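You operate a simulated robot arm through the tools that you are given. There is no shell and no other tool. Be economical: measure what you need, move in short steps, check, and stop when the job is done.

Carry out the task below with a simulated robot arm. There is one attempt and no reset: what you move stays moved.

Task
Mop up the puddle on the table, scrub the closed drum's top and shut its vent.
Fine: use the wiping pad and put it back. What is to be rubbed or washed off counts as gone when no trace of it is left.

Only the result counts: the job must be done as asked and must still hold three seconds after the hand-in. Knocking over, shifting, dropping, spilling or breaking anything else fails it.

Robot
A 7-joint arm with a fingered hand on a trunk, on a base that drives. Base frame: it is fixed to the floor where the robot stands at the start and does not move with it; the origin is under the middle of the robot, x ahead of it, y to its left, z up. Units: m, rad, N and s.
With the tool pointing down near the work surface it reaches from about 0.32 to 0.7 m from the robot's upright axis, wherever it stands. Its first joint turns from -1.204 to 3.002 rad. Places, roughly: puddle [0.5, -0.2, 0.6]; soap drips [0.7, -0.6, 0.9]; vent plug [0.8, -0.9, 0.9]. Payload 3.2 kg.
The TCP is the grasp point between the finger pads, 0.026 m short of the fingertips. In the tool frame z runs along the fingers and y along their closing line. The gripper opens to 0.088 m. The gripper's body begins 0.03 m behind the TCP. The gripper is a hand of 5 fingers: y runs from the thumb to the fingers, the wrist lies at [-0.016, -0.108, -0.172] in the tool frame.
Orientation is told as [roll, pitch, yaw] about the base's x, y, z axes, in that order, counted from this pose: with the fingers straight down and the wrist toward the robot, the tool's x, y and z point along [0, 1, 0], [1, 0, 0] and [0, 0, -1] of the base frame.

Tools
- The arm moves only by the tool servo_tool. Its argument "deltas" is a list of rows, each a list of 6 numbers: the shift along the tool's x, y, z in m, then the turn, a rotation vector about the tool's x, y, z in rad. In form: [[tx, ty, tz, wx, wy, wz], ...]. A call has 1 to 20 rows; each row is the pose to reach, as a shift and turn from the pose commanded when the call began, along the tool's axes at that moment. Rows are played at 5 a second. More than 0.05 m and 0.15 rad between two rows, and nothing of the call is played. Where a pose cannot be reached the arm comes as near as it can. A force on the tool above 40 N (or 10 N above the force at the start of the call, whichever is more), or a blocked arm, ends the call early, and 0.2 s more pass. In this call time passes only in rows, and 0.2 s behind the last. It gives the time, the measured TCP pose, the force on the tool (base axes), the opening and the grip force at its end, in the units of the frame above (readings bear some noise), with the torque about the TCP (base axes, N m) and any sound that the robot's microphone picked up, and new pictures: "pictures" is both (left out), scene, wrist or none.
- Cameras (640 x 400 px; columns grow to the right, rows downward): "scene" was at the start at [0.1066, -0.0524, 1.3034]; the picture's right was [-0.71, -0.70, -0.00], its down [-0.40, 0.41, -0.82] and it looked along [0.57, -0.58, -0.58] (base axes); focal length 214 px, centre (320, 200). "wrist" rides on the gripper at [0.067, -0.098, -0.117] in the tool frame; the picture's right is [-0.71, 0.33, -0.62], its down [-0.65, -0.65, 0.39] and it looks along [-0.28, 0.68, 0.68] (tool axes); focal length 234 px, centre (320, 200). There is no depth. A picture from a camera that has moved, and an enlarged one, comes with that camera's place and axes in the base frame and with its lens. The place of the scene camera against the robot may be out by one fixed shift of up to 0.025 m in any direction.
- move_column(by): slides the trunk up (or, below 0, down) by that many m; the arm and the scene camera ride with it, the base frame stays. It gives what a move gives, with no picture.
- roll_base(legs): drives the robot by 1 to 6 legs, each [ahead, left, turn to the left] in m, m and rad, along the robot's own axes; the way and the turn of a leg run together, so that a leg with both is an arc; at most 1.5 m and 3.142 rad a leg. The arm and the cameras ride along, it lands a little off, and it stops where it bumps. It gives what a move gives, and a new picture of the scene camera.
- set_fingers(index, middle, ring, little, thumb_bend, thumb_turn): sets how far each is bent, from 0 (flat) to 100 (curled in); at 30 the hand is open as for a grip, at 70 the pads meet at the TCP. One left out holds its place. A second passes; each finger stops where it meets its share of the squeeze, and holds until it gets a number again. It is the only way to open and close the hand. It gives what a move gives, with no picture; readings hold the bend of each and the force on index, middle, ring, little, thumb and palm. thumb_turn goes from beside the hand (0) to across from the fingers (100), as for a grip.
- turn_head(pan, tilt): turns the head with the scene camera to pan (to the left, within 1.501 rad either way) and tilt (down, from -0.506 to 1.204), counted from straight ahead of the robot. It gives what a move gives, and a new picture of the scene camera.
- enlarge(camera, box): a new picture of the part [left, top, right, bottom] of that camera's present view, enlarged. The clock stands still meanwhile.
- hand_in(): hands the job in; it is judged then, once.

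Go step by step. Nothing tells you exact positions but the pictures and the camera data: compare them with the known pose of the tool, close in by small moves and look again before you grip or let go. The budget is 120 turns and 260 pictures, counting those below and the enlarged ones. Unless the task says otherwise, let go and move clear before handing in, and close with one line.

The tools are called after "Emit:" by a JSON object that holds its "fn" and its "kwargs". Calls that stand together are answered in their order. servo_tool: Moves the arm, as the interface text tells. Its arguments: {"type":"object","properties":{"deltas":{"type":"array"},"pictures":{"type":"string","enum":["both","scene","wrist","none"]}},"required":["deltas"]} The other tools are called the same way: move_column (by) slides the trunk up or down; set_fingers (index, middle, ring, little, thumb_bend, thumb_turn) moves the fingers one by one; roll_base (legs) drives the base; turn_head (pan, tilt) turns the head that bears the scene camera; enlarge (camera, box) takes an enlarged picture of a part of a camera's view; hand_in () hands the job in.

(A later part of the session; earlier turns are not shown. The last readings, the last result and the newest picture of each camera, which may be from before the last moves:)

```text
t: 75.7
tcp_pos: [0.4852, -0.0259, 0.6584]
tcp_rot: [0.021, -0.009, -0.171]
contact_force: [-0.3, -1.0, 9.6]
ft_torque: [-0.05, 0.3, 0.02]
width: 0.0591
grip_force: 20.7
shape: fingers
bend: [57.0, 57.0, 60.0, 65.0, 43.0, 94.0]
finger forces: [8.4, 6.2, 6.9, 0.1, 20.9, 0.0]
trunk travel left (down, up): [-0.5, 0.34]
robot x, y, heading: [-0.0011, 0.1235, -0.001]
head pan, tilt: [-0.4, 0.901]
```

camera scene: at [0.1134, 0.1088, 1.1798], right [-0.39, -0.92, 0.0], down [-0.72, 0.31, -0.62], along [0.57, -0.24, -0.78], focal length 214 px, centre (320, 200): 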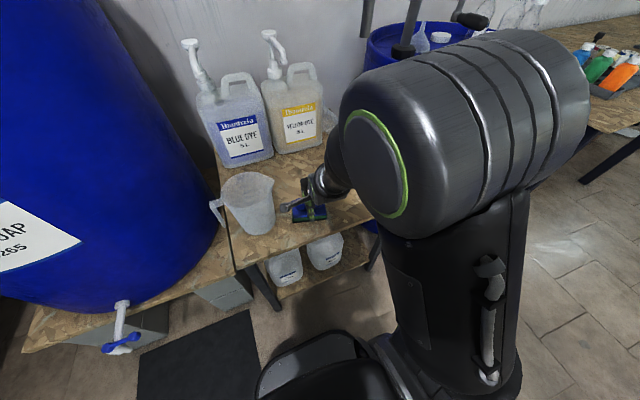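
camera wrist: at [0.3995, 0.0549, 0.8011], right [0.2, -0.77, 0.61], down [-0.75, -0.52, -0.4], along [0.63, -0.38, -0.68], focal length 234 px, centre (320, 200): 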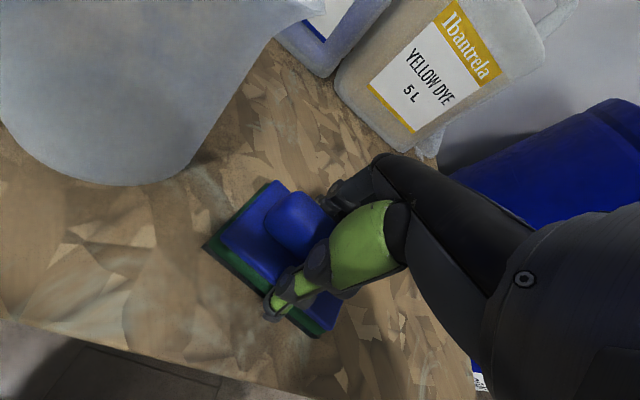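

Seated. Releasing.

Emit:
{"fn": "set_fingers", "kwargs": {"index": 42, "middle": 42, "ring": 42, "little": 42, "thumb_bend": 36}}

Emit:
{"fn": "set_fingers", "kwargs": {"index": 30, "middle": 30, "ring": 30, "little": 30, "thumb_bend": 30}}

Emit:
{"fn": "servo_tool", "kwargs": {"deltas": [[0, 0, -0.02, 0, 0, 0], [0, 0, -0.06, 0, 0, 0], [0, 0, -0.1, 0, 0, 0], [0, 0, -0.13, 0, 0, 0]]}}

```text
t: 76.7
tcp_pos: [0.4841, -0.0254, 0.6568]
tcp_rot: [0.019, -0.003, -0.171]
contact_force: [-0.5, 1.0, 0.3]
ft_torque: [0.01, 0.0, -0.02]
width: 0.0701
grip_force: 0.0
shape: fingers
bend: [42.0, 42.0, 42.0, 42.0, 36.0, 97.0]
finger forces: [0.0, 0.0, 0.0, 0.0, 0.3, 0.1]
trunk travel left (down, up): [-0.5, 0.34]
robot x, y, heading: [-0.0021, 0.1287, -0.001]
head pan, tilt: [-0.4, 0.901]
```

```text
t: 77.7
tcp_pos: [0.4851, -0.0244, 0.6562]
tcp_rot: [0.017, -0.003, -0.171]
contact_force: [-0.1, 0.0, 0.7]
ft_torque: [0.0, -0.03, 0.0]
width: 0.0876
grip_force: 0.0
shape: fingers
bend: [30.0, 30.0, 30.0, 30.0, 30.0, 97.0]
finger forces: [0.0, 0.0, 0.0, 0.0, 0.1, 0.0]
trunk travel left (down, up): [-0.5, 0.34]
robot x, y, heading: [-0.0018, 0.1288, -0.003]
head pan, tilt: [-0.4, 0.901]
```

```text
t: 78.7
tcp_pos: [0.4815, -0.0302, 0.7479]
tcp_rot: [0.006, 0.014, -0.184]
contact_force: [-0.7, 0.4, 0.8]
ft_torque: [-0.04, -0.01, -0.03]
width: 0.0876
grip_force: 0.1
shape: fingers
bend: [30.0, 30.0, 30.0, 30.0, 30.0, 97.0]
finger forces: [0.1, 0.0, 0.1, 0.1, 0.1, 0.0]
out of reach, approached as far as the arm can: row 3, 4
trunk travel left (down, up): [-0.5, 0.34]
robot x, y, heading: [-0.0018, 0.1289, -0.004]
head pan, tilt: [-0.4, 0.901]
camera scene: at [0.1133, 0.1085, 1.1798], right [-0.39, -0.92, 0.0], down [-0.72, 0.31, -0.62], along [0.57, -0.24, -0.78], focal length 214 px, centre (320, 200)
camera wrist: at [0.4009, 0.0511, 0.8672], right [0.21, -0.76, 0.61], down [-0.77, -0.52, -0.38], along [0.61, -0.39, -0.69], focal length 234 px, centre (320, 200)
```

scene: 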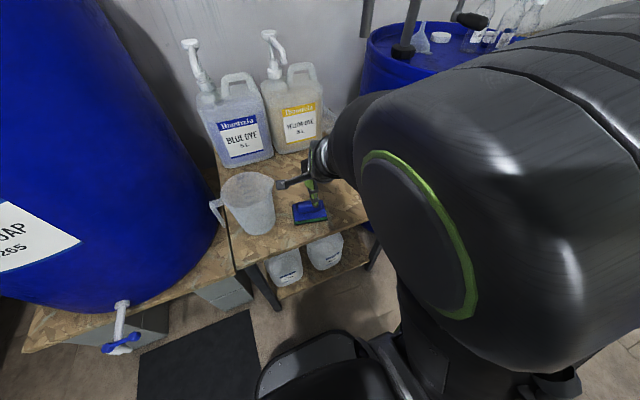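
wrist: 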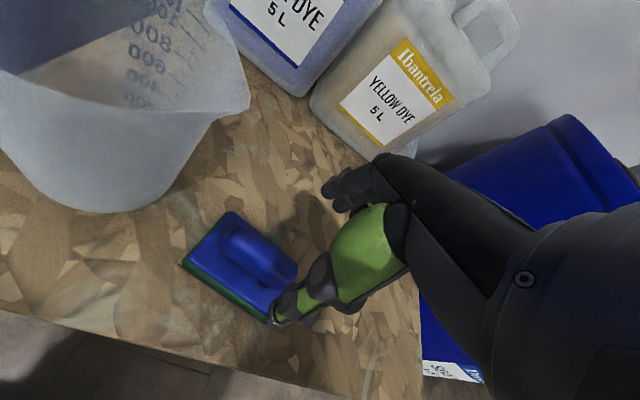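

The pad is back and the table is clean. Now the vent: raise the trunk and drive round, looking at the plug from nearer.

Emit:
{"fn": "move_column", "kwargs": {"by": 0.34}}

Emit:
{"fn": "roll_base", "kwargs": {"legs": [[-0.25, 0, 0], [0, -0.83, 0]]}}

Emit:
{"fn": "turn_head", "kwargs": {"pan": -0.2, "tilt": 0.65}}

```text
t: 82.0
tcp_pos: [0.4812, -0.0312, 1.0878]
tcp_rot: [0.007, 0.016, -0.183]
contact_force: [-0.1, -0.5, -0.1]
ft_torque: [-0.01, 0.03, 0.02]
width: 0.0876
grip_force: 0.0
shape: fingers
bend: [30.0, 30.0, 30.0, 30.0, 30.0, 97.0]
finger forces: [0.0, 0.1, 0.0, 0.0, 0.0, 0.1]
trunk travel left (down, up): [-0.84, 0.0]
robot x, y, heading: [-0.0028, 0.1296, -0.006]
head pan, tilt: [-0.4, 0.901]
```

```text
t: 87.8
tcp_pos: [0.226, -0.8603, 1.0879]
tcp_rot: [0.005, 0.017, -0.198]
contact_force: [-0.4, 0.2, 0.1]
ft_torque: [0.02, -0.03, 0.0]
width: 0.0876
grip_force: 0.0
shape: fingers
bend: [30.0, 30.0, 30.0, 30.0, 30.0, 97.0]
finger forces: [0.0, 0.0, 0.0, 0.0, 0.0, 0.1]
trunk travel left (down, up): [-0.84, 0.0]
robot x, y, heading: [-0.2559, -0.6954, -0.015]
head pan, tilt: [-0.4, 0.901]
camera scene: at [-0.141, -0.7166, 1.5198], right [-0.4, -0.92, 0.0], down [-0.72, 0.32, -0.62], along [0.57, -0.25, -0.78], focal length 214 px, centre (320, 200)
```

scene: 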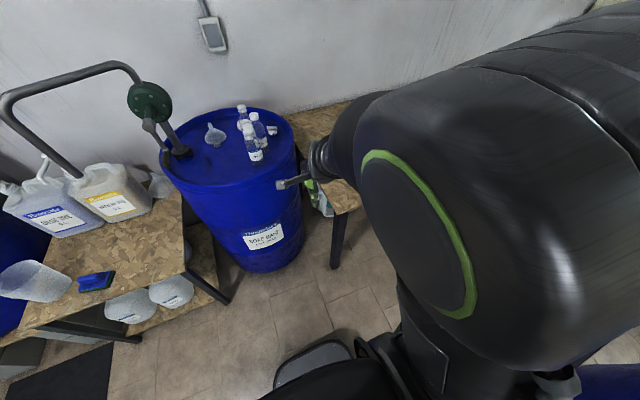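

```text
t: 88.6
tcp_pos: [0.227, -0.8614, 1.0889]
tcp_rot: [0.006, 0.015, -0.199]
contact_force: [-0.1, -0.1, 0.5]
ft_torque: [-0.01, 0.02, 0.01]
width: 0.0877
grip_force: 0.1
shape: fingers
bend: [30.0, 30.0, 30.0, 30.0, 30.0, 97.0]
finger forces: [0.0, 0.0, 0.1, 0.1, 0.0, 0.0]
trunk travel left (down, up): [-0.84, 0.0]
robot x, y, heading: [-0.2566, -0.6943, -0.02]
head pan, tilt: [-0.201, 0.649]
camera scene: at [-0.1254, -0.705, 1.5403], right [-0.21, -0.98, 0.0], down [-0.59, 0.13, -0.8], along [0.78, -0.17, -0.61], focal length 214 px, centre (320, 200)
```

scene: 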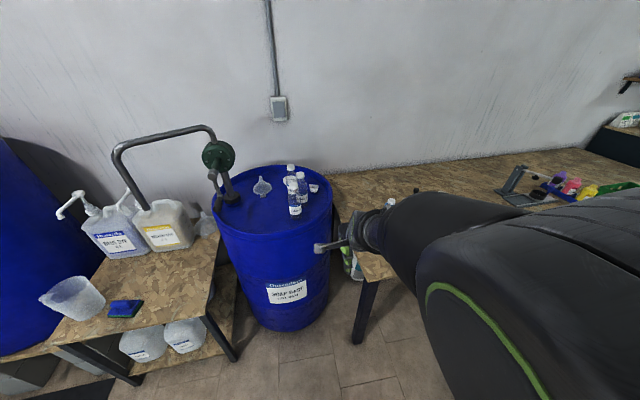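

Emit:
{"fn": "enlarge", "kwargs": {"camera": "scene", "box": [276, 160, 340, 200]}}

Emit:
{"fn": "enlarge", "kwargs": {"camera": "scene", "box": [302, 178, 326, 193]}}

```text
10.00 times, centred on (308, 180) of scene
camera zoom: at [-0.1254, -0.705, 1.5403], right [-0.21, -0.98, 0.0], down [-0.59, 0.13, -0.8], along [0.78, -0.17, -0.61], focal length 2145 px, centre (440, 400)
```

zoom: 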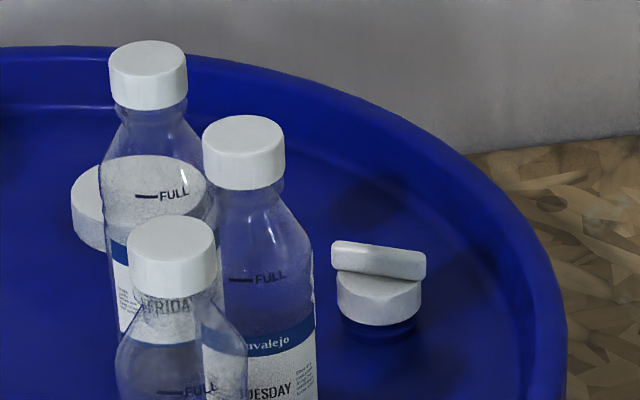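

```text
16.00 times, centred on (314, 186) of scene
camera zoom: at [-0.1254, -0.705, 1.5403], right [-0.21, -0.98, 0.0], down [-0.59, 0.13, -0.8], along [0.78, -0.17, -0.61], focal length 3432 px, centre (416, 432)
```

zoom: 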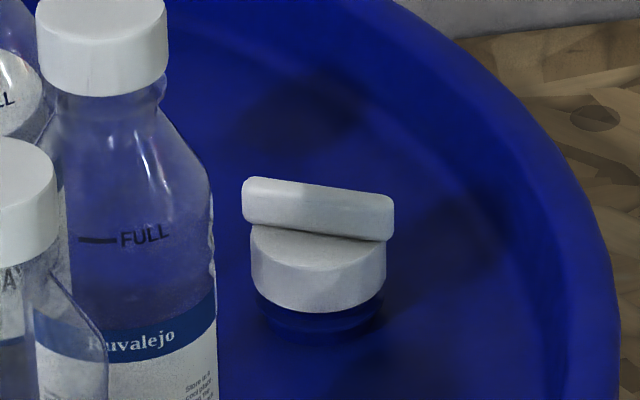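

The plug is a winged one on a boss at about (0.80, -0.877), wing pointing roughly azimuth 60°, with bottles to its left. I drive in toward the drum's right side, keeping the hand to the right of the bottles.

Emit:
{"fn": "roll_base", "kwargs": {"legs": [[0, -0.08, 0.015], [0.3, 0, 0]]}}

Emit:
{"fn": "servo_tool", "kwargs": {"deltas": [[0, 0, 0, 0, 0, 0]], "pictures": "wrist"}}

```text
t: 91.3
tcp_pos: [0.5272, -0.9355, 1.088]
tcp_rot: [0.007, 0.016, -0.184]
contact_force: [-0.1, 1.8, 0.5]
ft_torque: [-0.02, -0.01, 0.02]
width: 0.0875
grip_force: 0.0
shape: fingers
bend: [30.0, 30.0, 30.0, 30.0, 30.0, 97.0]
finger forces: [0.0, 0.0, 0.0, 0.0, 0.1, 0.0]
trunk travel left (down, up): [-0.84, 0.0]
robot x, y, heading: [0.0456, -0.7751, -0.002]
head pan, tilt: [-0.201, 0.649]
camera scene: at [0.1736, -0.783, 1.5404], right [-0.2, -0.98, 0.0], down [-0.59, 0.12, -0.8], along [0.78, -0.16, -0.6], focal length 214 px, centre (320, 200)
```

scene: 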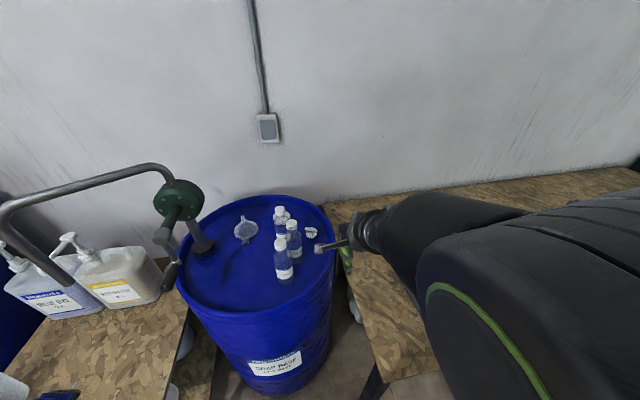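

```text
t: 91.7
tcp_pos: [0.5276, -0.9337, 1.0877]
tcp_rot: [0.005, 0.013, -0.182]
contact_force: [-1.3, -1.1, 0.0]
ft_torque: [0.01, -0.03, -0.04]
width: 0.0878
grip_force: 0.0
shape: fingers
bend: [30.0, 30.0, 30.0, 30.0, 30.0, 97.0]
finger forces: [0.0, 0.0, 0.0, 0.1, 0.0, 0.0]
trunk travel left (down, up): [-0.84, 0.0]
robot x, y, heading: [0.0467, -0.778, -0.005]
head pan, tilt: [-0.201, 0.649]
camera wrist: at [0.4455, -0.8525, 1.2072], right [0.21, -0.76, 0.61], down [-0.77, -0.52, -0.38], along [0.61, -0.39, -0.69], focal length 234 px, centre (320, 200)
```

wrist: 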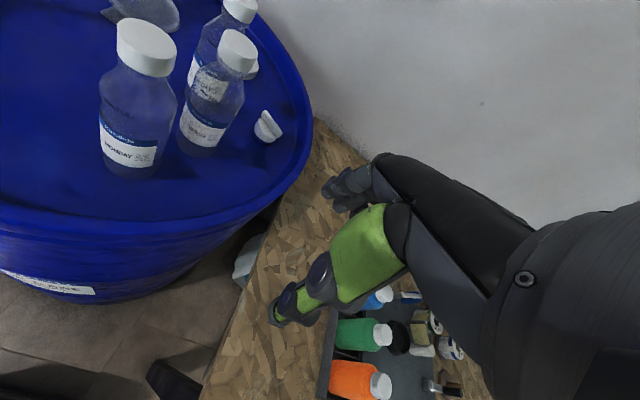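

Emit:
{"fn": "enlarge", "kwargs": {"camera": "scene", "box": [296, 222, 328, 242]}}

Emit:
{"fn": "enlarge", "kwargs": {"camera": "wrist", "box": [180, 80, 308, 160]}}

```text
16.00 times, centred on (312, 232) of scene
camera zoom: at [0.1732, -0.783, 1.5404], right [-0.2, -0.98, 0.0], down [-0.59, 0.12, -0.8], along [0.78, -0.16, -0.6], focal length 3432 px, centre (448, -312)
```

zoom: 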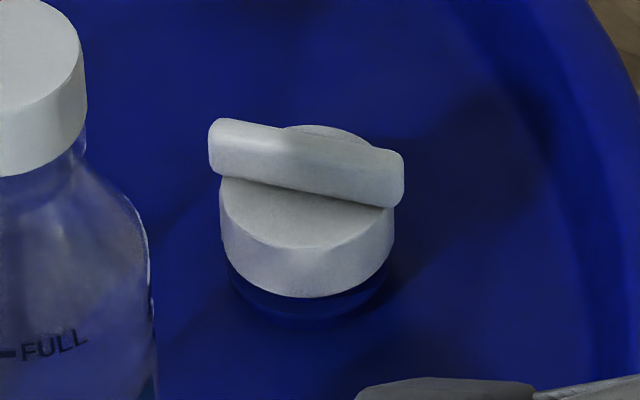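

```text
5.00 times, centred on (244, 120) of wrist
camera zoom: at [0.4455, -0.8525, 1.2072], right [0.21, -0.76, 0.61], down [-0.77, -0.52, -0.38], along [0.61, -0.39, -0.69], focal length 1171 px, centre (700, 600)
```

zoom: 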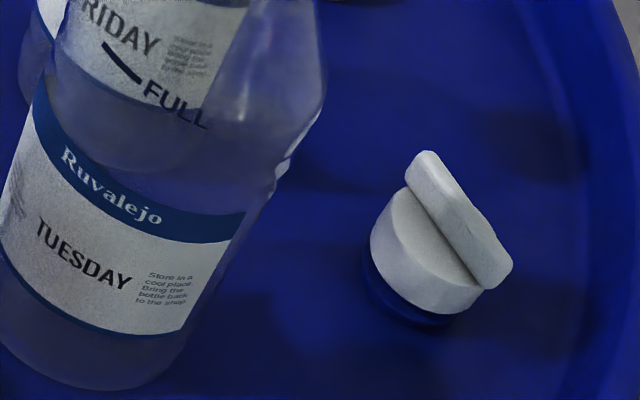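

Plug centre ≈ (0.809, -0.878, 0.90), wing azimuth ≈ 62°. I edge the base nearer and bring the hand round with the wrist to the right, away from the bottles.

Emit:
{"fn": "roll_base", "kwargs": {"legs": [[0.11, -0.03, 0]]}}

Emit:
{"fn": "servo_tool", "kwargs": {"deltas": [[0, 0.0, -0.01, 0, 0, -0.13], [0, 0.0, -0.02, 0, 0, -0.26], [0, 0, -0.03, 0, 0, -0.4], [0, 0, -0.03, 0, 0, -0.54], [0, 0, -0.03, 0, 0, -0.68], [0, 0, -0.03, 0, 0, -0.82], [0, 0, -0.03, 0, 0, -0.96], [0, 0, -0.03, 0, 0, -1.1], [0, 0, -0.03, 0, 0, -1.24], [0, 0, -0.03, 0, 0, -1.24]]}}

```text
t: 92.9
tcp_pos: [0.6371, -0.9638, 1.0883]
tcp_rot: [0.006, 0.016, -0.186]
contact_force: [-0.1, 0.0, 0.3]
ft_torque: [0.02, 0.02, -0.02]
width: 0.0875
grip_force: 0.0
shape: fingers
bend: [30.0, 30.0, 30.0, 30.0, 30.0, 97.0]
finger forces: [0.0, 0.1, 0.1, 0.0, 0.0, 0.0]
trunk travel left (down, up): [-0.84, 0.0]
robot x, y, heading: [0.1551, -0.8074, -0.004]
head pan, tilt: [-0.201, 0.649]
camera scene: at [0.2833, -0.8128, 1.5404], right [-0.2, -0.98, 0.0], down [-0.59, 0.12, -0.8], along [0.78, -0.16, -0.6], focal length 214 px, centre (320, 200)
```

scene: 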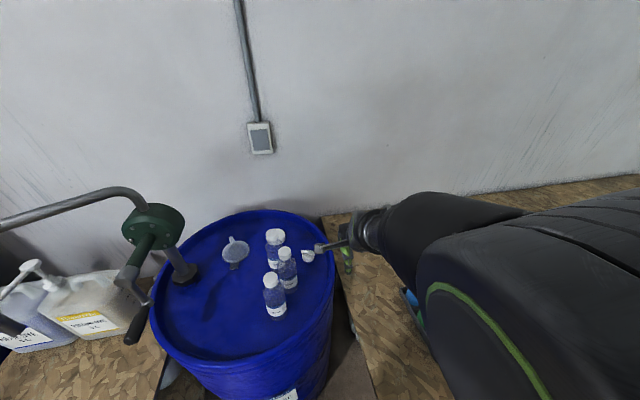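

```text
t: 95.1
tcp_pos: [0.6372, -0.9653, 1.1176]
tcp_rot: [0.017, -0.001, 1.056]
contact_force: [-0.2, 0.1, 0.0]
ft_torque: [0.0, -0.02, 0.02]
width: 0.0876
grip_force: 0.1
shape: fingers
bend: [30.0, 30.0, 30.0, 30.0, 30.0, 97.0]
finger forces: [0.1, 0.0, 0.0, 0.1, 0.0, 0.1]
out of reach, approached as far as the arm can: row 1
trunk travel left (down, up): [-0.84, 0.0]
robot x, y, heading: [0.1545, -0.811, -0.002]
head pan, tilt: [-0.201, 0.649]
camera scene: at [0.2839, -0.8126, 1.5404], right [-0.2, -0.98, 0.0], down [-0.59, 0.12, -0.8], along [0.78, -0.16, -0.6], focal length 214 px, centre (320, 200)
camera wrist: at [0.5338, -1.018, 1.2358], right [0.79, -0.06, 0.61], down [0.24, -0.89, -0.4], along [0.57, 0.46, -0.68], focal length 234 px, centre (320, 200)
```

scene: 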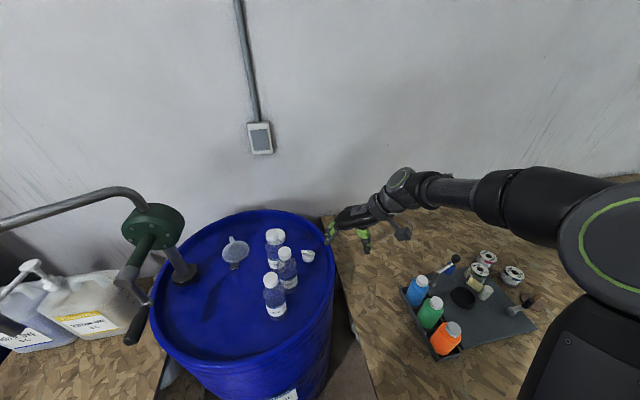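
wrist: 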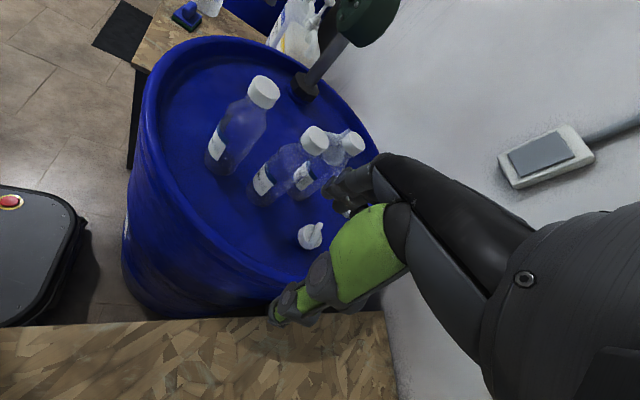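

The wrist now lies to the right. I move the hand above the plug at height.

Emit:
{"fn": "servo_tool", "kwargs": {"deltas": [[-0.03, 0.02, 0, 0, 0, 0], [-0.06, 0.05, 0, 0, 0, 0], [-0.09, 0.09, 0, 0, 0, 0], [-0.107, 0.125, 0, 0, 0, 0], [-0.107, 0.16, 0, 0, 0, 0], [-0.107, 0.16, 0, 0, 0, 0]]}}

```text
t: 96.5
tcp_pos: [0.8072, -0.8795, 1.1162]
tcp_rot: [0.021, -0.003, 1.059]
contact_force: [-0.3, 0.3, -0.3]
ft_torque: [0.04, 0.0, 0.01]
width: 0.0878
grip_force: 0.0
shape: fingers
bend: [30.0, 30.0, 30.0, 30.0, 30.0, 97.0]
finger forces: [0.0, 0.0, 0.0, 0.0, 0.1, 0.0]
trunk travel left (down, up): [-0.84, 0.0]
robot x, y, heading: [0.1511, -0.8053, 0.001]
head pan, tilt: [-0.201, 0.649]
camera scene: at [0.2836, -0.8144, 1.5404], right [-0.2, -0.98, 0.0], down [-0.59, 0.12, -0.8], along [0.78, -0.16, -0.6], focal length 214 px, centre (320, 200)
camera wrist: at [0.7036, -0.9315, 1.235], right [0.79, -0.07, 0.61], down [0.24, -0.88, -0.4], along [0.57, 0.46, -0.68], focal length 234 px, centre (320, 200)
```

scene: 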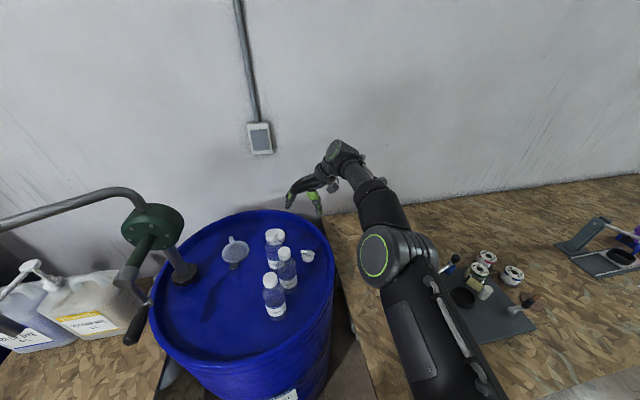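
wrist: 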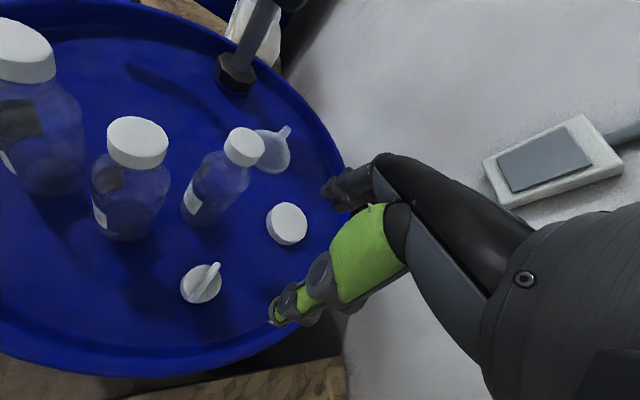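

Emit:
{"fn": "enlarge", "kwargs": {"camera": "wrist", "box": [140, 230, 300, 330]}}

Emit:
{"fn": "enlarge", "kwargs": {"camera": "scene", "box": [256, 160, 352, 280]}}

```text
4.00 times, centred on (220, 280) of wrist
camera zoom: at [0.7036, -0.9315, 1.235], right [0.79, -0.07, 0.61], down [0.24, -0.88, -0.4], along [0.57, 0.46, -0.68], focal length 937 px, centre (720, -120)
```

zoom: 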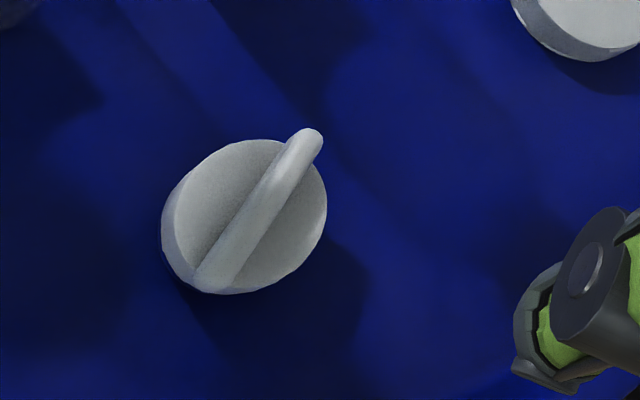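

```text
3.33 times, centred on (304, 220) of scene
camera zoom: at [0.2836, -0.8144, 1.5404], right [-0.2, -0.98, 0.0], down [-0.59, 0.12, -0.8], along [0.78, -0.16, -0.6], focal length 715 px, centre (373, 133)
```

zoom: 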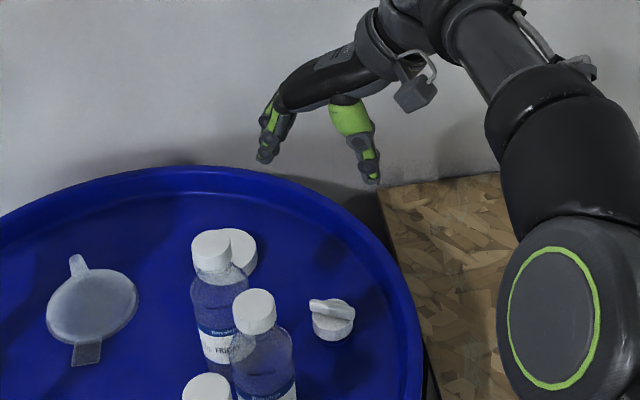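

Refined plug position from two wrist views: (0.777, -0.880), wing top ≈ 0.93, axis 60°; bottles FRIDAY (0.767, -0.771) and TUESDAY (0.686, -0.807). I turn to yaw ≈ 90° above the plug, where the fingers fit between.

Emit:
{"fn": "servo_tool", "kwargs": {"deltas": [[0.01, -0.005, 0, 0, 0, -0.13], [0.02, -0.01, 0, 0, 0, -0.26], [0.0252, -0.0164, 0, 0, 0, -0.39], [0.0252, -0.0164, 0, 0, 0, -0.51], [0.0252, -0.0164, 0, 0, 0, -0.51]]}}

Emit:
{"fn": "set_fingers", "kwargs": {"index": 42, "middle": 42, "ring": 42, "little": 42, "thumb_bend": 40}}

Emit:
{"fn": "enlarge", "kwargs": {"camera": "wrist", "box": [120, 180, 360, 330]}}

```text
t: 97.7
tcp_pos: [0.754, -0.8834, 1.1138]
tcp_rot: [0.014, -0.009, 1.568]
contact_force: [-0.9, -1.0, 0.6]
ft_torque: [0.02, -0.03, 0.0]
width: 0.0876
grip_force: 0.1
shape: fingers
bend: [30.0, 30.0, 30.0, 30.0, 30.0, 97.0]
finger forces: [0.1, 0.0, 0.0, 0.1, 0.1, 0.1]
out of reach, approached as far as the arm can: row 1, 2, 3, 4, 5
trunk travel left (down, up): [-0.84, 0.0]
robot x, y, heading: [0.154, -0.8092, -0.001]
head pan, tilt: [-0.201, 0.649]
camera scene: at [0.2856, -0.8144, 1.5402], right [-0.2, -0.98, 0.0], down [-0.59, 0.12, -0.8], along [0.78, -0.16, -0.61], focal length 214 px, centre (320, 200)
camera wrist: at [0.6891, -0.9833, 1.2306], right [0.72, 0.32, 0.62], down [0.64, -0.65, -0.4], along [0.27, 0.69, -0.68], focal length 234 px, centre (320, 200)
```

scene: 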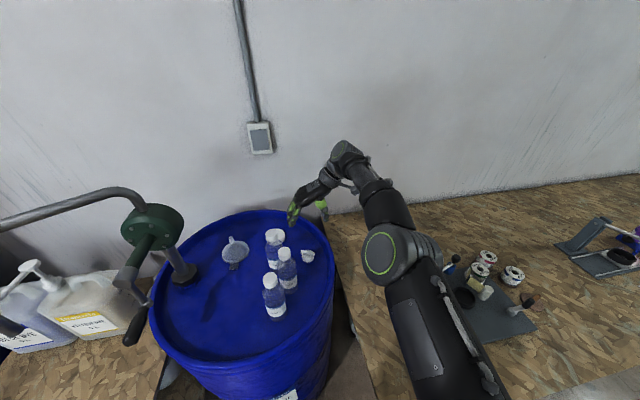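
wrist: 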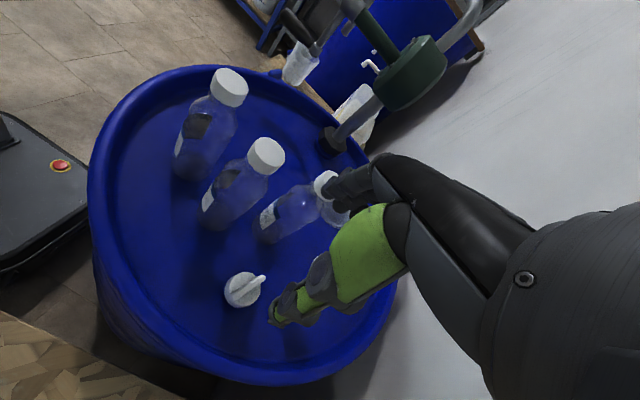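

```text
t: 98.7
tcp_pos: [0.7522, -0.8843, 1.1142]
tcp_rot: [0.015, -0.01, 1.567]
contact_force: [-0.2, -0.9, 0.1]
ft_torque: [-0.01, 0.01, -0.02]
width: 0.0653
grip_force: 0.0
shape: fingers
bend: [42.0, 42.0, 42.0, 42.0, 40.0, 97.0]
finger forces: [0.0, 0.1, 0.0, 0.1, 0.1, 0.0]
trunk travel left (down, up): [-0.84, 0.0]
robot x, y, heading: [0.156, -0.8062, -0.002]
head pan, tilt: [-0.201, 0.649]
```

```text
2.67 times, centred on (240, 255) of wrist
camera zoom: at [0.6882, -0.9824, 1.2312], right [0.72, 0.32, 0.62], down [0.64, -0.65, -0.4], along [0.27, 0.68, -0.68], focal length 624 px, centre (533, 53)
```

zoom: 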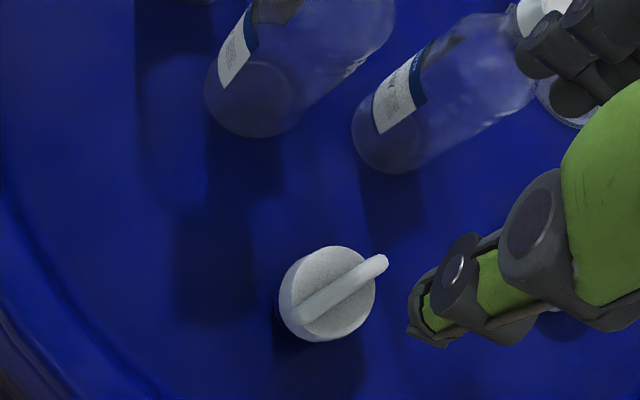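

Reach is just short at this yaw; the base has room, so I move it ahead 5 cm and recentre over the plug.

Emit:
{"fn": "roll_base", "kwargs": {"legs": [[0.05, 0, 0]]}}

Emit:
{"fn": "servo_tool", "kwargs": {"deltas": [[0.0, 0, 0.02, 0, 0, 0], [0.0, 0, 0.04, 0, 0, 0]], "pictures": "wrist"}}

```text
t: 99.6
tcp_pos: [0.8027, -0.8832, 1.1142]
tcp_rot: [0.013, -0.009, 1.565]
contact_force: [-0.5, 0.5, 0.3]
ft_torque: [-0.01, -0.01, 0.0]
width: 0.0654
grip_force: 0.1
shape: fingers
bend: [42.0, 42.0, 42.0, 42.0, 40.0, 97.0]
finger forces: [0.1, 0.0, 0.0, 0.0, 0.0, 0.0]
trunk travel left (down, up): [-0.84, 0.0]
robot x, y, heading: [0.2032, -0.807, -0.005]
head pan, tilt: [-0.201, 0.649]
camera scene: at [0.3318, -0.8128, 1.5406], right [-0.2, -0.98, 0.0], down [-0.59, 0.12, -0.8], along [0.78, -0.16, -0.6], focal length 214 px, centre (320, 200)
```

scene: 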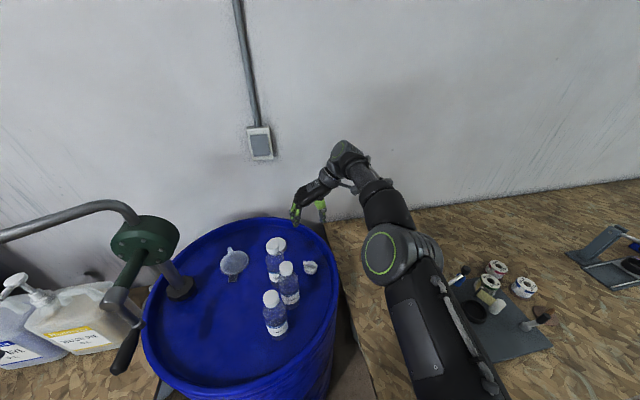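

```text
t: 100.2
tcp_pos: [0.8036, -0.8833, 1.0735]
tcp_rot: [0.015, -0.009, 1.567]
contact_force: [1.1, -0.5, -0.6]
ft_torque: [0.03, 0.0, 0.01]
width: 0.0655
grip_force: 0.0
shape: fingers
bend: [42.0, 42.0, 42.0, 42.0, 40.0, 97.0]
finger forces: [0.0, 0.0, 0.1, 0.0, 0.0, 0.1]
trunk travel left (down, up): [-0.84, 0.0]
robot x, y, heading: [0.2008, -0.8025, -0.0]
head pan, tilt: [-0.201, 0.649]
camera wrist: at [0.7378, -0.9821, 1.1909], right [0.72, 0.32, 0.62], down [0.64, -0.65, -0.4], along [0.27, 0.68, -0.68], focal length 234 px, centre (320, 200)
```

wrist: 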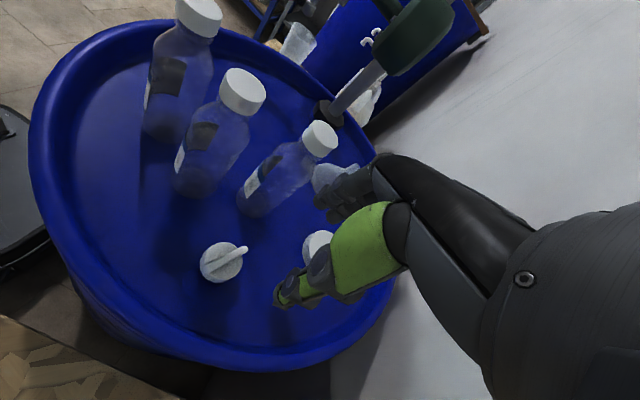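

Plug confirmed at (0.775, -0.884, 0.924). I centre and come down to just above it.

Emit:
{"fn": "servo_tool", "kwargs": {"deltas": [[0.0286, -0.003, 0.01, 0, 0, 0], [0.0286, -0.003, 0.04, 0, 0, 0], [0.0286, -0.003, 0.07, 0, 0, 0], [0.0286, -0.003, 0.1, 0, 0, 0], [0.0286, -0.003, 0.1, 0, 0, 0]]}}

Emit:
{"fn": "enlarge", "kwargs": {"camera": "scene", "box": [250, 190, 362, 260]}}

Emit:
{"fn": "enlarge", "kwargs": {"camera": "wrist", "box": [200, 140, 440, 290]}}

```text
t: 101.4
tcp_pos: [0.7738, -0.8842, 0.974]
tcp_rot: [0.014, -0.008, 1.565]
contact_force: [0.1, 0.5, 0.6]
ft_torque: [-0.01, 0.02, 0.03]
width: 0.0653
grip_force: 0.0
shape: fingers
bend: [42.0, 42.0, 42.0, 42.0, 40.0, 97.0]
finger forces: [0.0, 0.0, 0.0, 0.0, 0.0, 0.1]
trunk travel left (down, up): [-0.84, 0.0]
robot x, y, heading: [0.2043, -0.8038, -0.003]
head pan, tilt: [-0.201, 0.649]
camera scene: at [0.3343, -0.8128, 1.5403], right [-0.2, -0.98, 0.0], down [-0.59, 0.12, -0.8], along [0.78, -0.16, -0.6], focal length 214 px, centre (320, 200)
camera wrist: at [0.7092, -0.9836, 1.0917], right [0.72, 0.32, 0.62], down [0.64, -0.65, -0.4], along [0.27, 0.68, -0.68], focal length 234 px, centre (320, 200)
```

scene: 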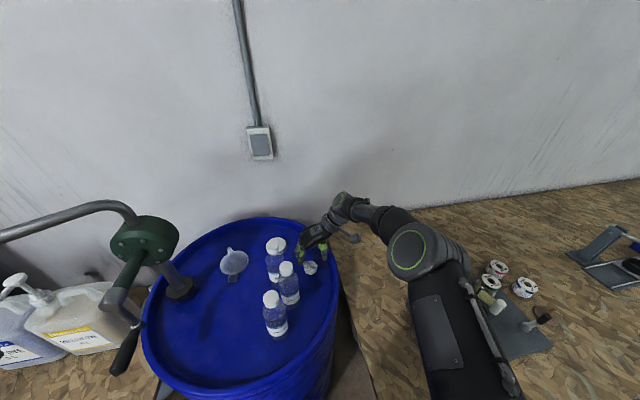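
wrist: 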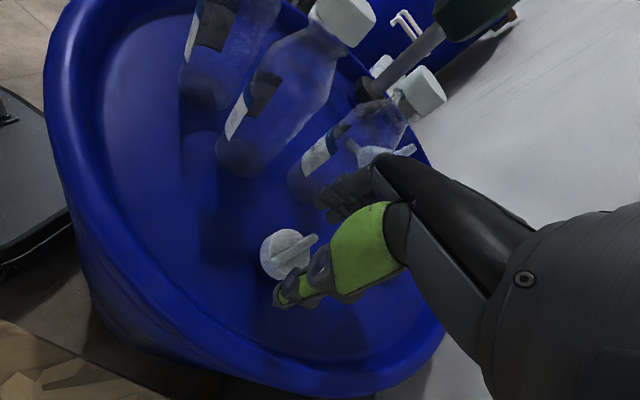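

```text
5.71 times, centred on (306, 225) of scene
camera zoom: at [0.3343, -0.8128, 1.5403], right [-0.2, -0.98, 0.0], down [-0.59, 0.12, -0.8], along [0.78, -0.16, -0.6], focal length 1226 px, centre (400, 57)
```

zoom: 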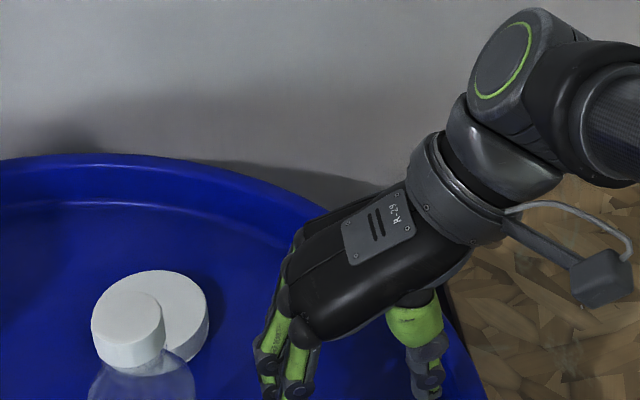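

```text
2.67 times, centred on (320, 215) of wrist
camera zoom: at [0.7092, -0.9836, 1.0917], right [0.72, 0.32, 0.62], down [0.64, -0.65, -0.4], along [0.27, 0.68, -0.68], focal length 624 px, centre (320, 160)
```

zoom: 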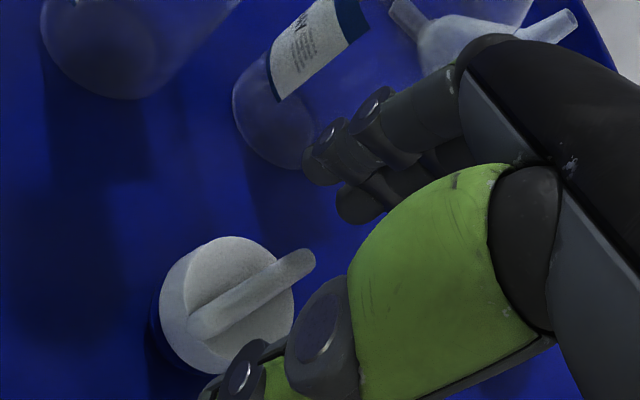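

Centred. I go down the last bit watching force, and check clearance to FRIDAY in the scene view.

Emit:
{"fn": "servo_tool", "kwargs": {"deltas": [[0, 0, 0.01, 0, 0, 0], [0, 0, 0.02, 0, 0, 0], [0, 0, 0.028, 0, 0, 0]], "pictures": "wrist"}}

Emit:
{"fn": "enlarge", "kwargs": {"camera": "scene", "box": [250, 220, 346, 280]}}

Emit:
{"fn": "enlarge", "kwargs": {"camera": "wrist", "box": [200, 140, 440, 290]}}

```text
t: 102.2
tcp_pos: [0.7736, -0.885, 0.9471]
tcp_rot: [0.013, -0.009, 1.566]
contact_force: [0.1, 0.3, -0.5]
ft_torque: [0.01, -0.03, -0.01]
width: 0.0652
grip_force: 0.1
shape: fingers
bend: [42.0, 42.0, 42.0, 42.0, 40.0, 97.0]
finger forces: [0.0, 0.0, 0.0, 0.1, 0.0, 0.0]
trunk travel left (down, up): [-0.84, 0.0]
robot x, y, heading: [0.2069, -0.8057, -0.007]
head pan, tilt: [-0.201, 0.649]
camera wrist: at [0.7079, -0.983, 1.0636], right [0.72, 0.32, 0.62], down [0.64, -0.65, -0.4], along [0.27, 0.68, -0.68], focal length 234 px, centre (320, 200)
```

wrist: 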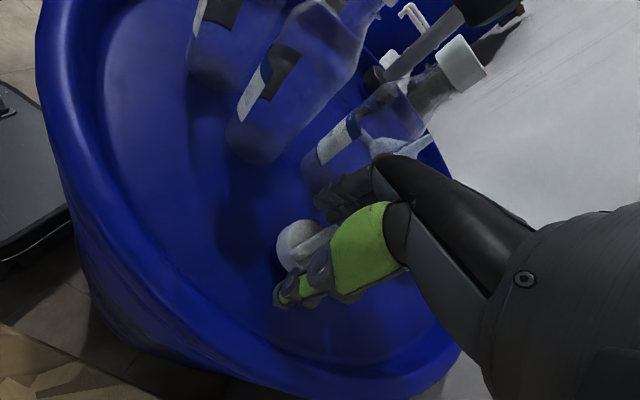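

```text
6.67 times, centred on (298, 250) of scene
camera zoom: at [0.3345, -0.8131, 1.5403], right [-0.2, -0.98, 0.0], down [-0.59, 0.12, -0.8], along [0.78, -0.16, -0.6], focal length 1430 px, centre (467, -133)
```

zoom: 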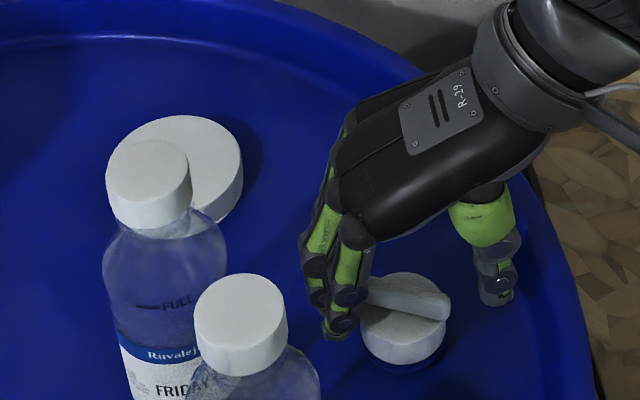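

```text
2.67 times, centred on (320, 215) of wrist
camera zoom: at [0.7079, -0.983, 1.0636], right [0.72, 0.32, 0.62], down [0.64, -0.65, -0.4], along [0.27, 0.68, -0.68], focal length 624 px, centre (320, 160)
```

zoom: 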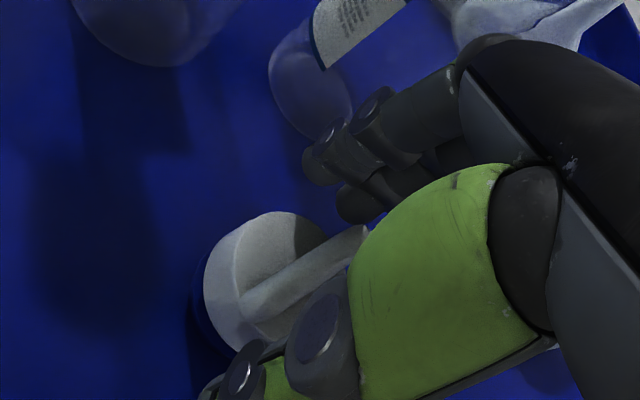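

Good clearance. I close gently; squeezing here should itself turn the wing clockwise.

Emit:
{"fn": "set_fingers", "kwargs": {"index": 58, "middle": 58, "ring": 58, "little": 58, "thumb_bend": 58}}

Emit:
{"fn": "enlarge", "kwargs": {"camera": "scene", "box": [250, 220, 346, 280]}}

Emit:
{"fn": "enlarge", "kwargs": {"camera": "wrist", "box": [200, 140, 440, 290]}}

```text
t: 103.2
tcp_pos: [0.7729, -0.885, 0.9474]
tcp_rot: [0.014, -0.009, 1.564]
contact_force: [-0.1, 3.0, -0.5]
ft_torque: [0.05, -0.01, 0.05]
width: 0.0327
grip_force: 2.6
shape: fingers
bend: [57.0, 52.0, 57.0, 57.0, 56.0, 97.0]
finger forces: [0.0, 3.2, 1.5, 0.0, 0.7, 0.0]
trunk travel left (down, up): [-0.84, 0.0]
robot x, y, heading: [0.2056, -0.8065, -0.003]
head pan, tilt: [-0.201, 0.649]
```

```text
6.67 times, centred on (298, 250) of scene
camera zoom: at [0.3341, -0.8124, 1.5403], right [-0.2, -0.98, 0.0], down [-0.59, 0.12, -0.8], along [0.78, -0.16, -0.6], focal length 1430 px, centre (467, -133)
```

zoom: 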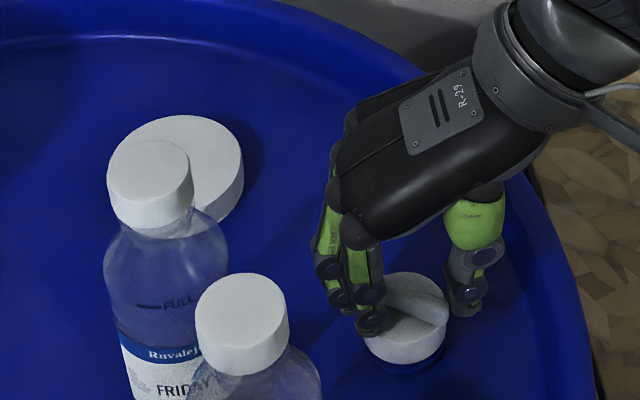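

```text
2.67 times, centred on (320, 215) of wrist
camera zoom: at [0.7077, -0.9827, 1.0639], right [0.72, 0.32, 0.62], down [0.64, -0.65, -0.4], along [0.27, 0.68, -0.68], focal length 624 px, centre (320, 160)
```

zoom: 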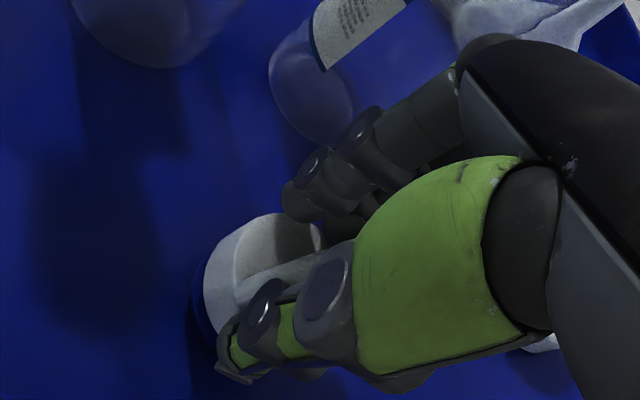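

Contact made on the wing. I squeeze a bit more.

Emit:
{"fn": "set_fingers", "kwargs": {"index": 66, "middle": 66, "ring": 66, "little": 66, "thumb_bend": 64}}

Emit:
{"fn": "enlarge", "kwargs": {"camera": "scene", "box": [250, 220, 346, 280]}}

Emit:
{"fn": "enlarge", "kwargs": {"camera": "wrist", "box": [200, 140, 440, 290]}}

```text
t: 104.2
tcp_pos: [0.7743, -0.8839, 0.9475]
tcp_rot: [0.011, -0.008, 1.565]
contact_force: [5.1, 3.7, 4.1]
ft_torque: [0.2, -0.17, 0.03]
width: 0.0173
grip_force: 7.8
shape: fingers
bend: [66.0, 58.0, 67.0, 66.0, 62.0, 97.0]
finger forces: [0.1, 9.6, 4.4, 0.1, 1.6, 0.1]
trunk travel left (down, up): [-0.84, 0.0]
robot x, y, heading: [0.2044, -0.8068, -0.002]
head pan, tilt: [-0.201, 0.649]
```

```text
6.67 times, centred on (298, 250) of scene
camera zoom: at [0.3349, -0.8117, 1.5403], right [-0.2, -0.98, 0.0], down [-0.59, 0.12, -0.8], along [0.78, -0.16, -0.6], focal length 1430 px, centre (467, -133)
```

zoom: 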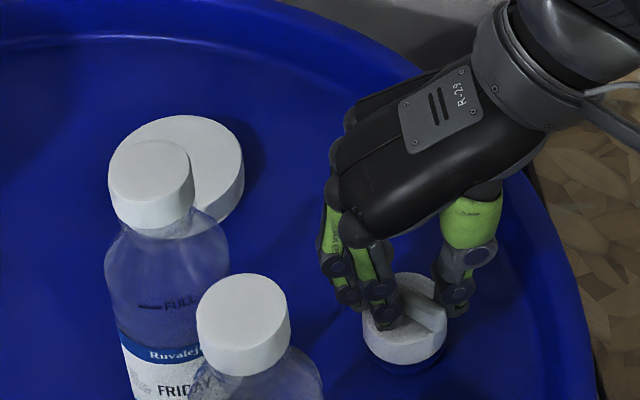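

```text
2.67 times, centred on (320, 215) of wrist
camera zoom: at [0.7085, -0.9819, 1.0643], right [0.72, 0.32, 0.62], down [0.64, -0.65, -0.4], along [0.27, 0.68, -0.68], focal length 624 px, centre (320, 160)
```

zoom: 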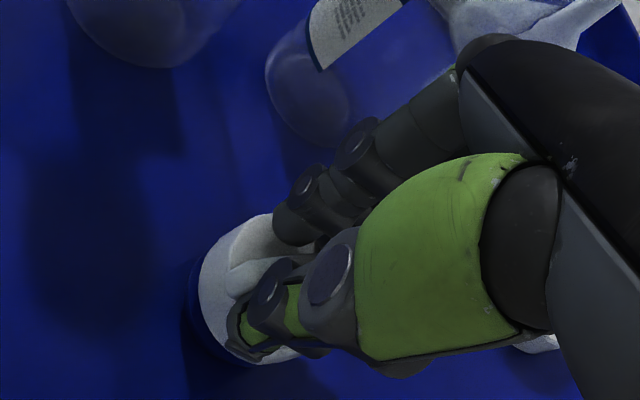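

The wing is yielding clockwise. I now turn the hand clockwise by 0.4 rad with this pinch and check.

Emit:
{"fn": "servo_tool", "kwargs": {"deltas": [[0, 0, 0, 0, 0, 0.08], [0, 0, 0, 0, 0, 0.16], [0, 0, 0, 0, 0, 0.24], [0, 0, 0, 0, 0, 0.32], [0, 0, 0, 0, 0, 0.4], [0, 0, 0, 0, 0, 0.4]], "pictures": "wrist"}}

Emit:
{"fn": "enlarge", "kwargs": {"camera": "scene", "box": [250, 220, 346, 280]}}

```text
t: 105.6
tcp_pos: [0.7736, -0.8835, 0.9471]
tcp_rot: [0.016, -0.003, 1.164]
contact_force: [5.2, 4.7, 7.4]
ft_torque: [0.34, -0.29, 0.03]
width: 0.0155
grip_force: 9.5
shape: fingers
bend: [66.0, 57.0, 66.0, 66.0, 63.0, 97.0]
finger forces: [0.0, 15.4, 2.0, 0.0, 0.6, 0.1]
trunk travel left (down, up): [-0.84, 0.0]
robot x, y, heading: [0.209, -0.8057, -0.005]
head pan, tilt: [-0.201, 0.649]
camera wrist: at [0.6749, -0.9481, 1.0653], right [0.79, 0.02, 0.61], down [0.33, -0.85, -0.4], along [0.52, 0.52, -0.68], focal length 234 px, centre (320, 200)
```

wrist: 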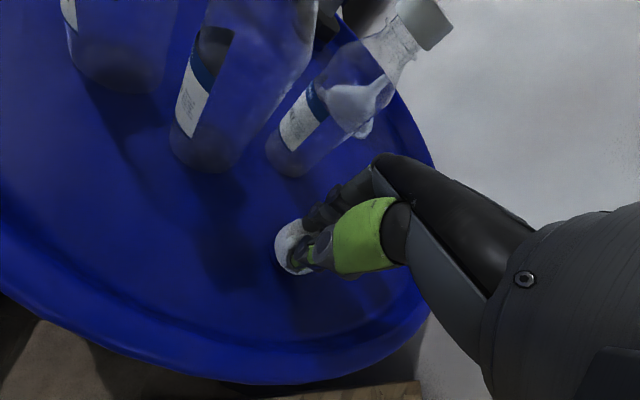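

```text
6.67 times, centred on (298, 250) of scene
camera zoom: at [0.334, -0.811, 1.5404], right [-0.2, -0.98, 0.0], down [-0.59, 0.12, -0.8], along [0.78, -0.16, -0.6], focal length 1430 px, centre (467, -133)
```

zoom: 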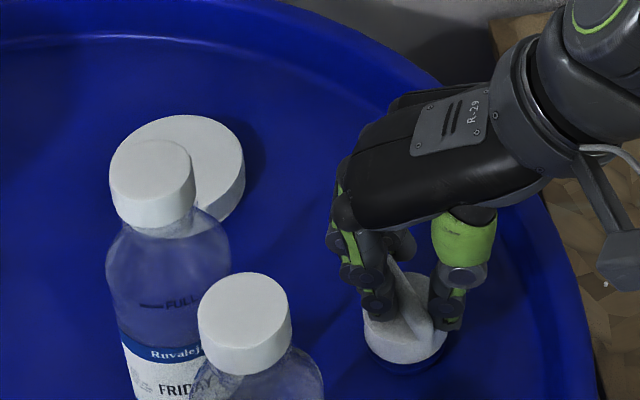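

It turns clockwise with the hand. I continue another 0.45 rad.

Emit:
{"fn": "servo_tool", "kwargs": {"deltas": [[0, 0, 0, 0, 0, 0.09], [0, 0, 0, 0, 0, 0.18], [0, 0, 0, 0, 0, 0.27], [0, 0, 0, 0, 0, 0.36], [0, 0, 0, 0, 0, 0.45], [0, 0, 0, 0, 0, 0.45]], "pictures": "wrist"}}

Emit:
{"fn": "enlarge", "kwargs": {"camera": "scene", "box": [250, 220, 346, 280]}}

```text
t: 107.0
tcp_pos: [0.7732, -0.8839, 0.9481]
tcp_rot: [0.014, 0.005, 0.712]
contact_force: [4.9, 6.4, 7.5]
ft_torque: [0.26, -0.32, -0.03]
width: 0.0144
grip_force: 9.4
shape: fingers
bend: [66.0, 57.0, 67.0, 66.0, 64.0, 97.0]
finger forces: [0.7, 17.8, 1.1, 0.1, 0.0, 0.1]
trunk travel left (down, up): [-0.84, 0.0]
robot x, y, heading: [0.2045, -0.8087, 0.002]
head pan, tilt: [-0.201, 0.649]
camera wrist: at [0.6571, -0.8986, 1.0661], right [0.72, -0.32, 0.61], down [-0.07, -0.92, -0.39], along [0.69, 0.24, -0.69], focal length 234 px, centre (320, 200)
```

wrist: 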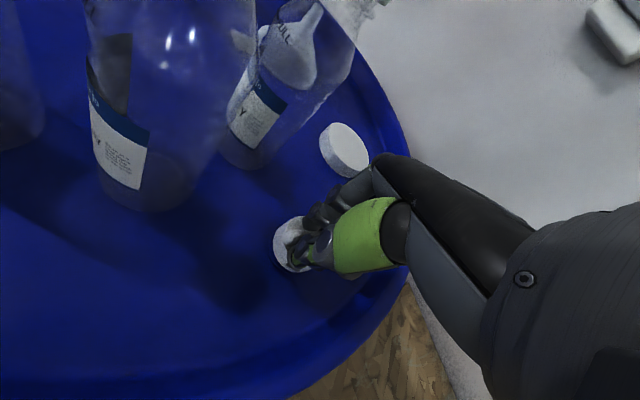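

```text
6.67 times, centred on (298, 250) of scene
camera zoom: at [0.3338, -0.8111, 1.5404], right [-0.2, -0.98, 0.0], down [-0.59, 0.12, -0.8], along [0.78, -0.16, -0.6], focal length 1430 px, centre (467, -133)
```

zoom: 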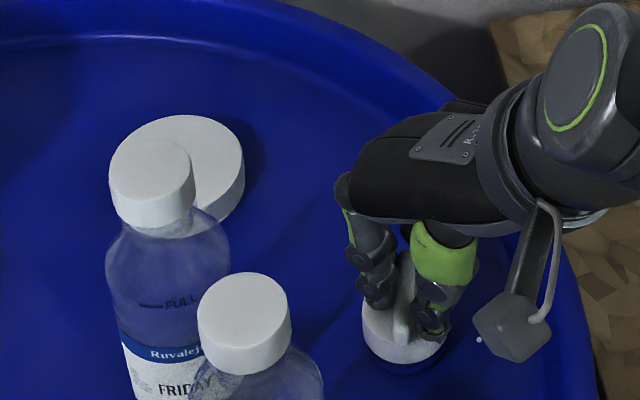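

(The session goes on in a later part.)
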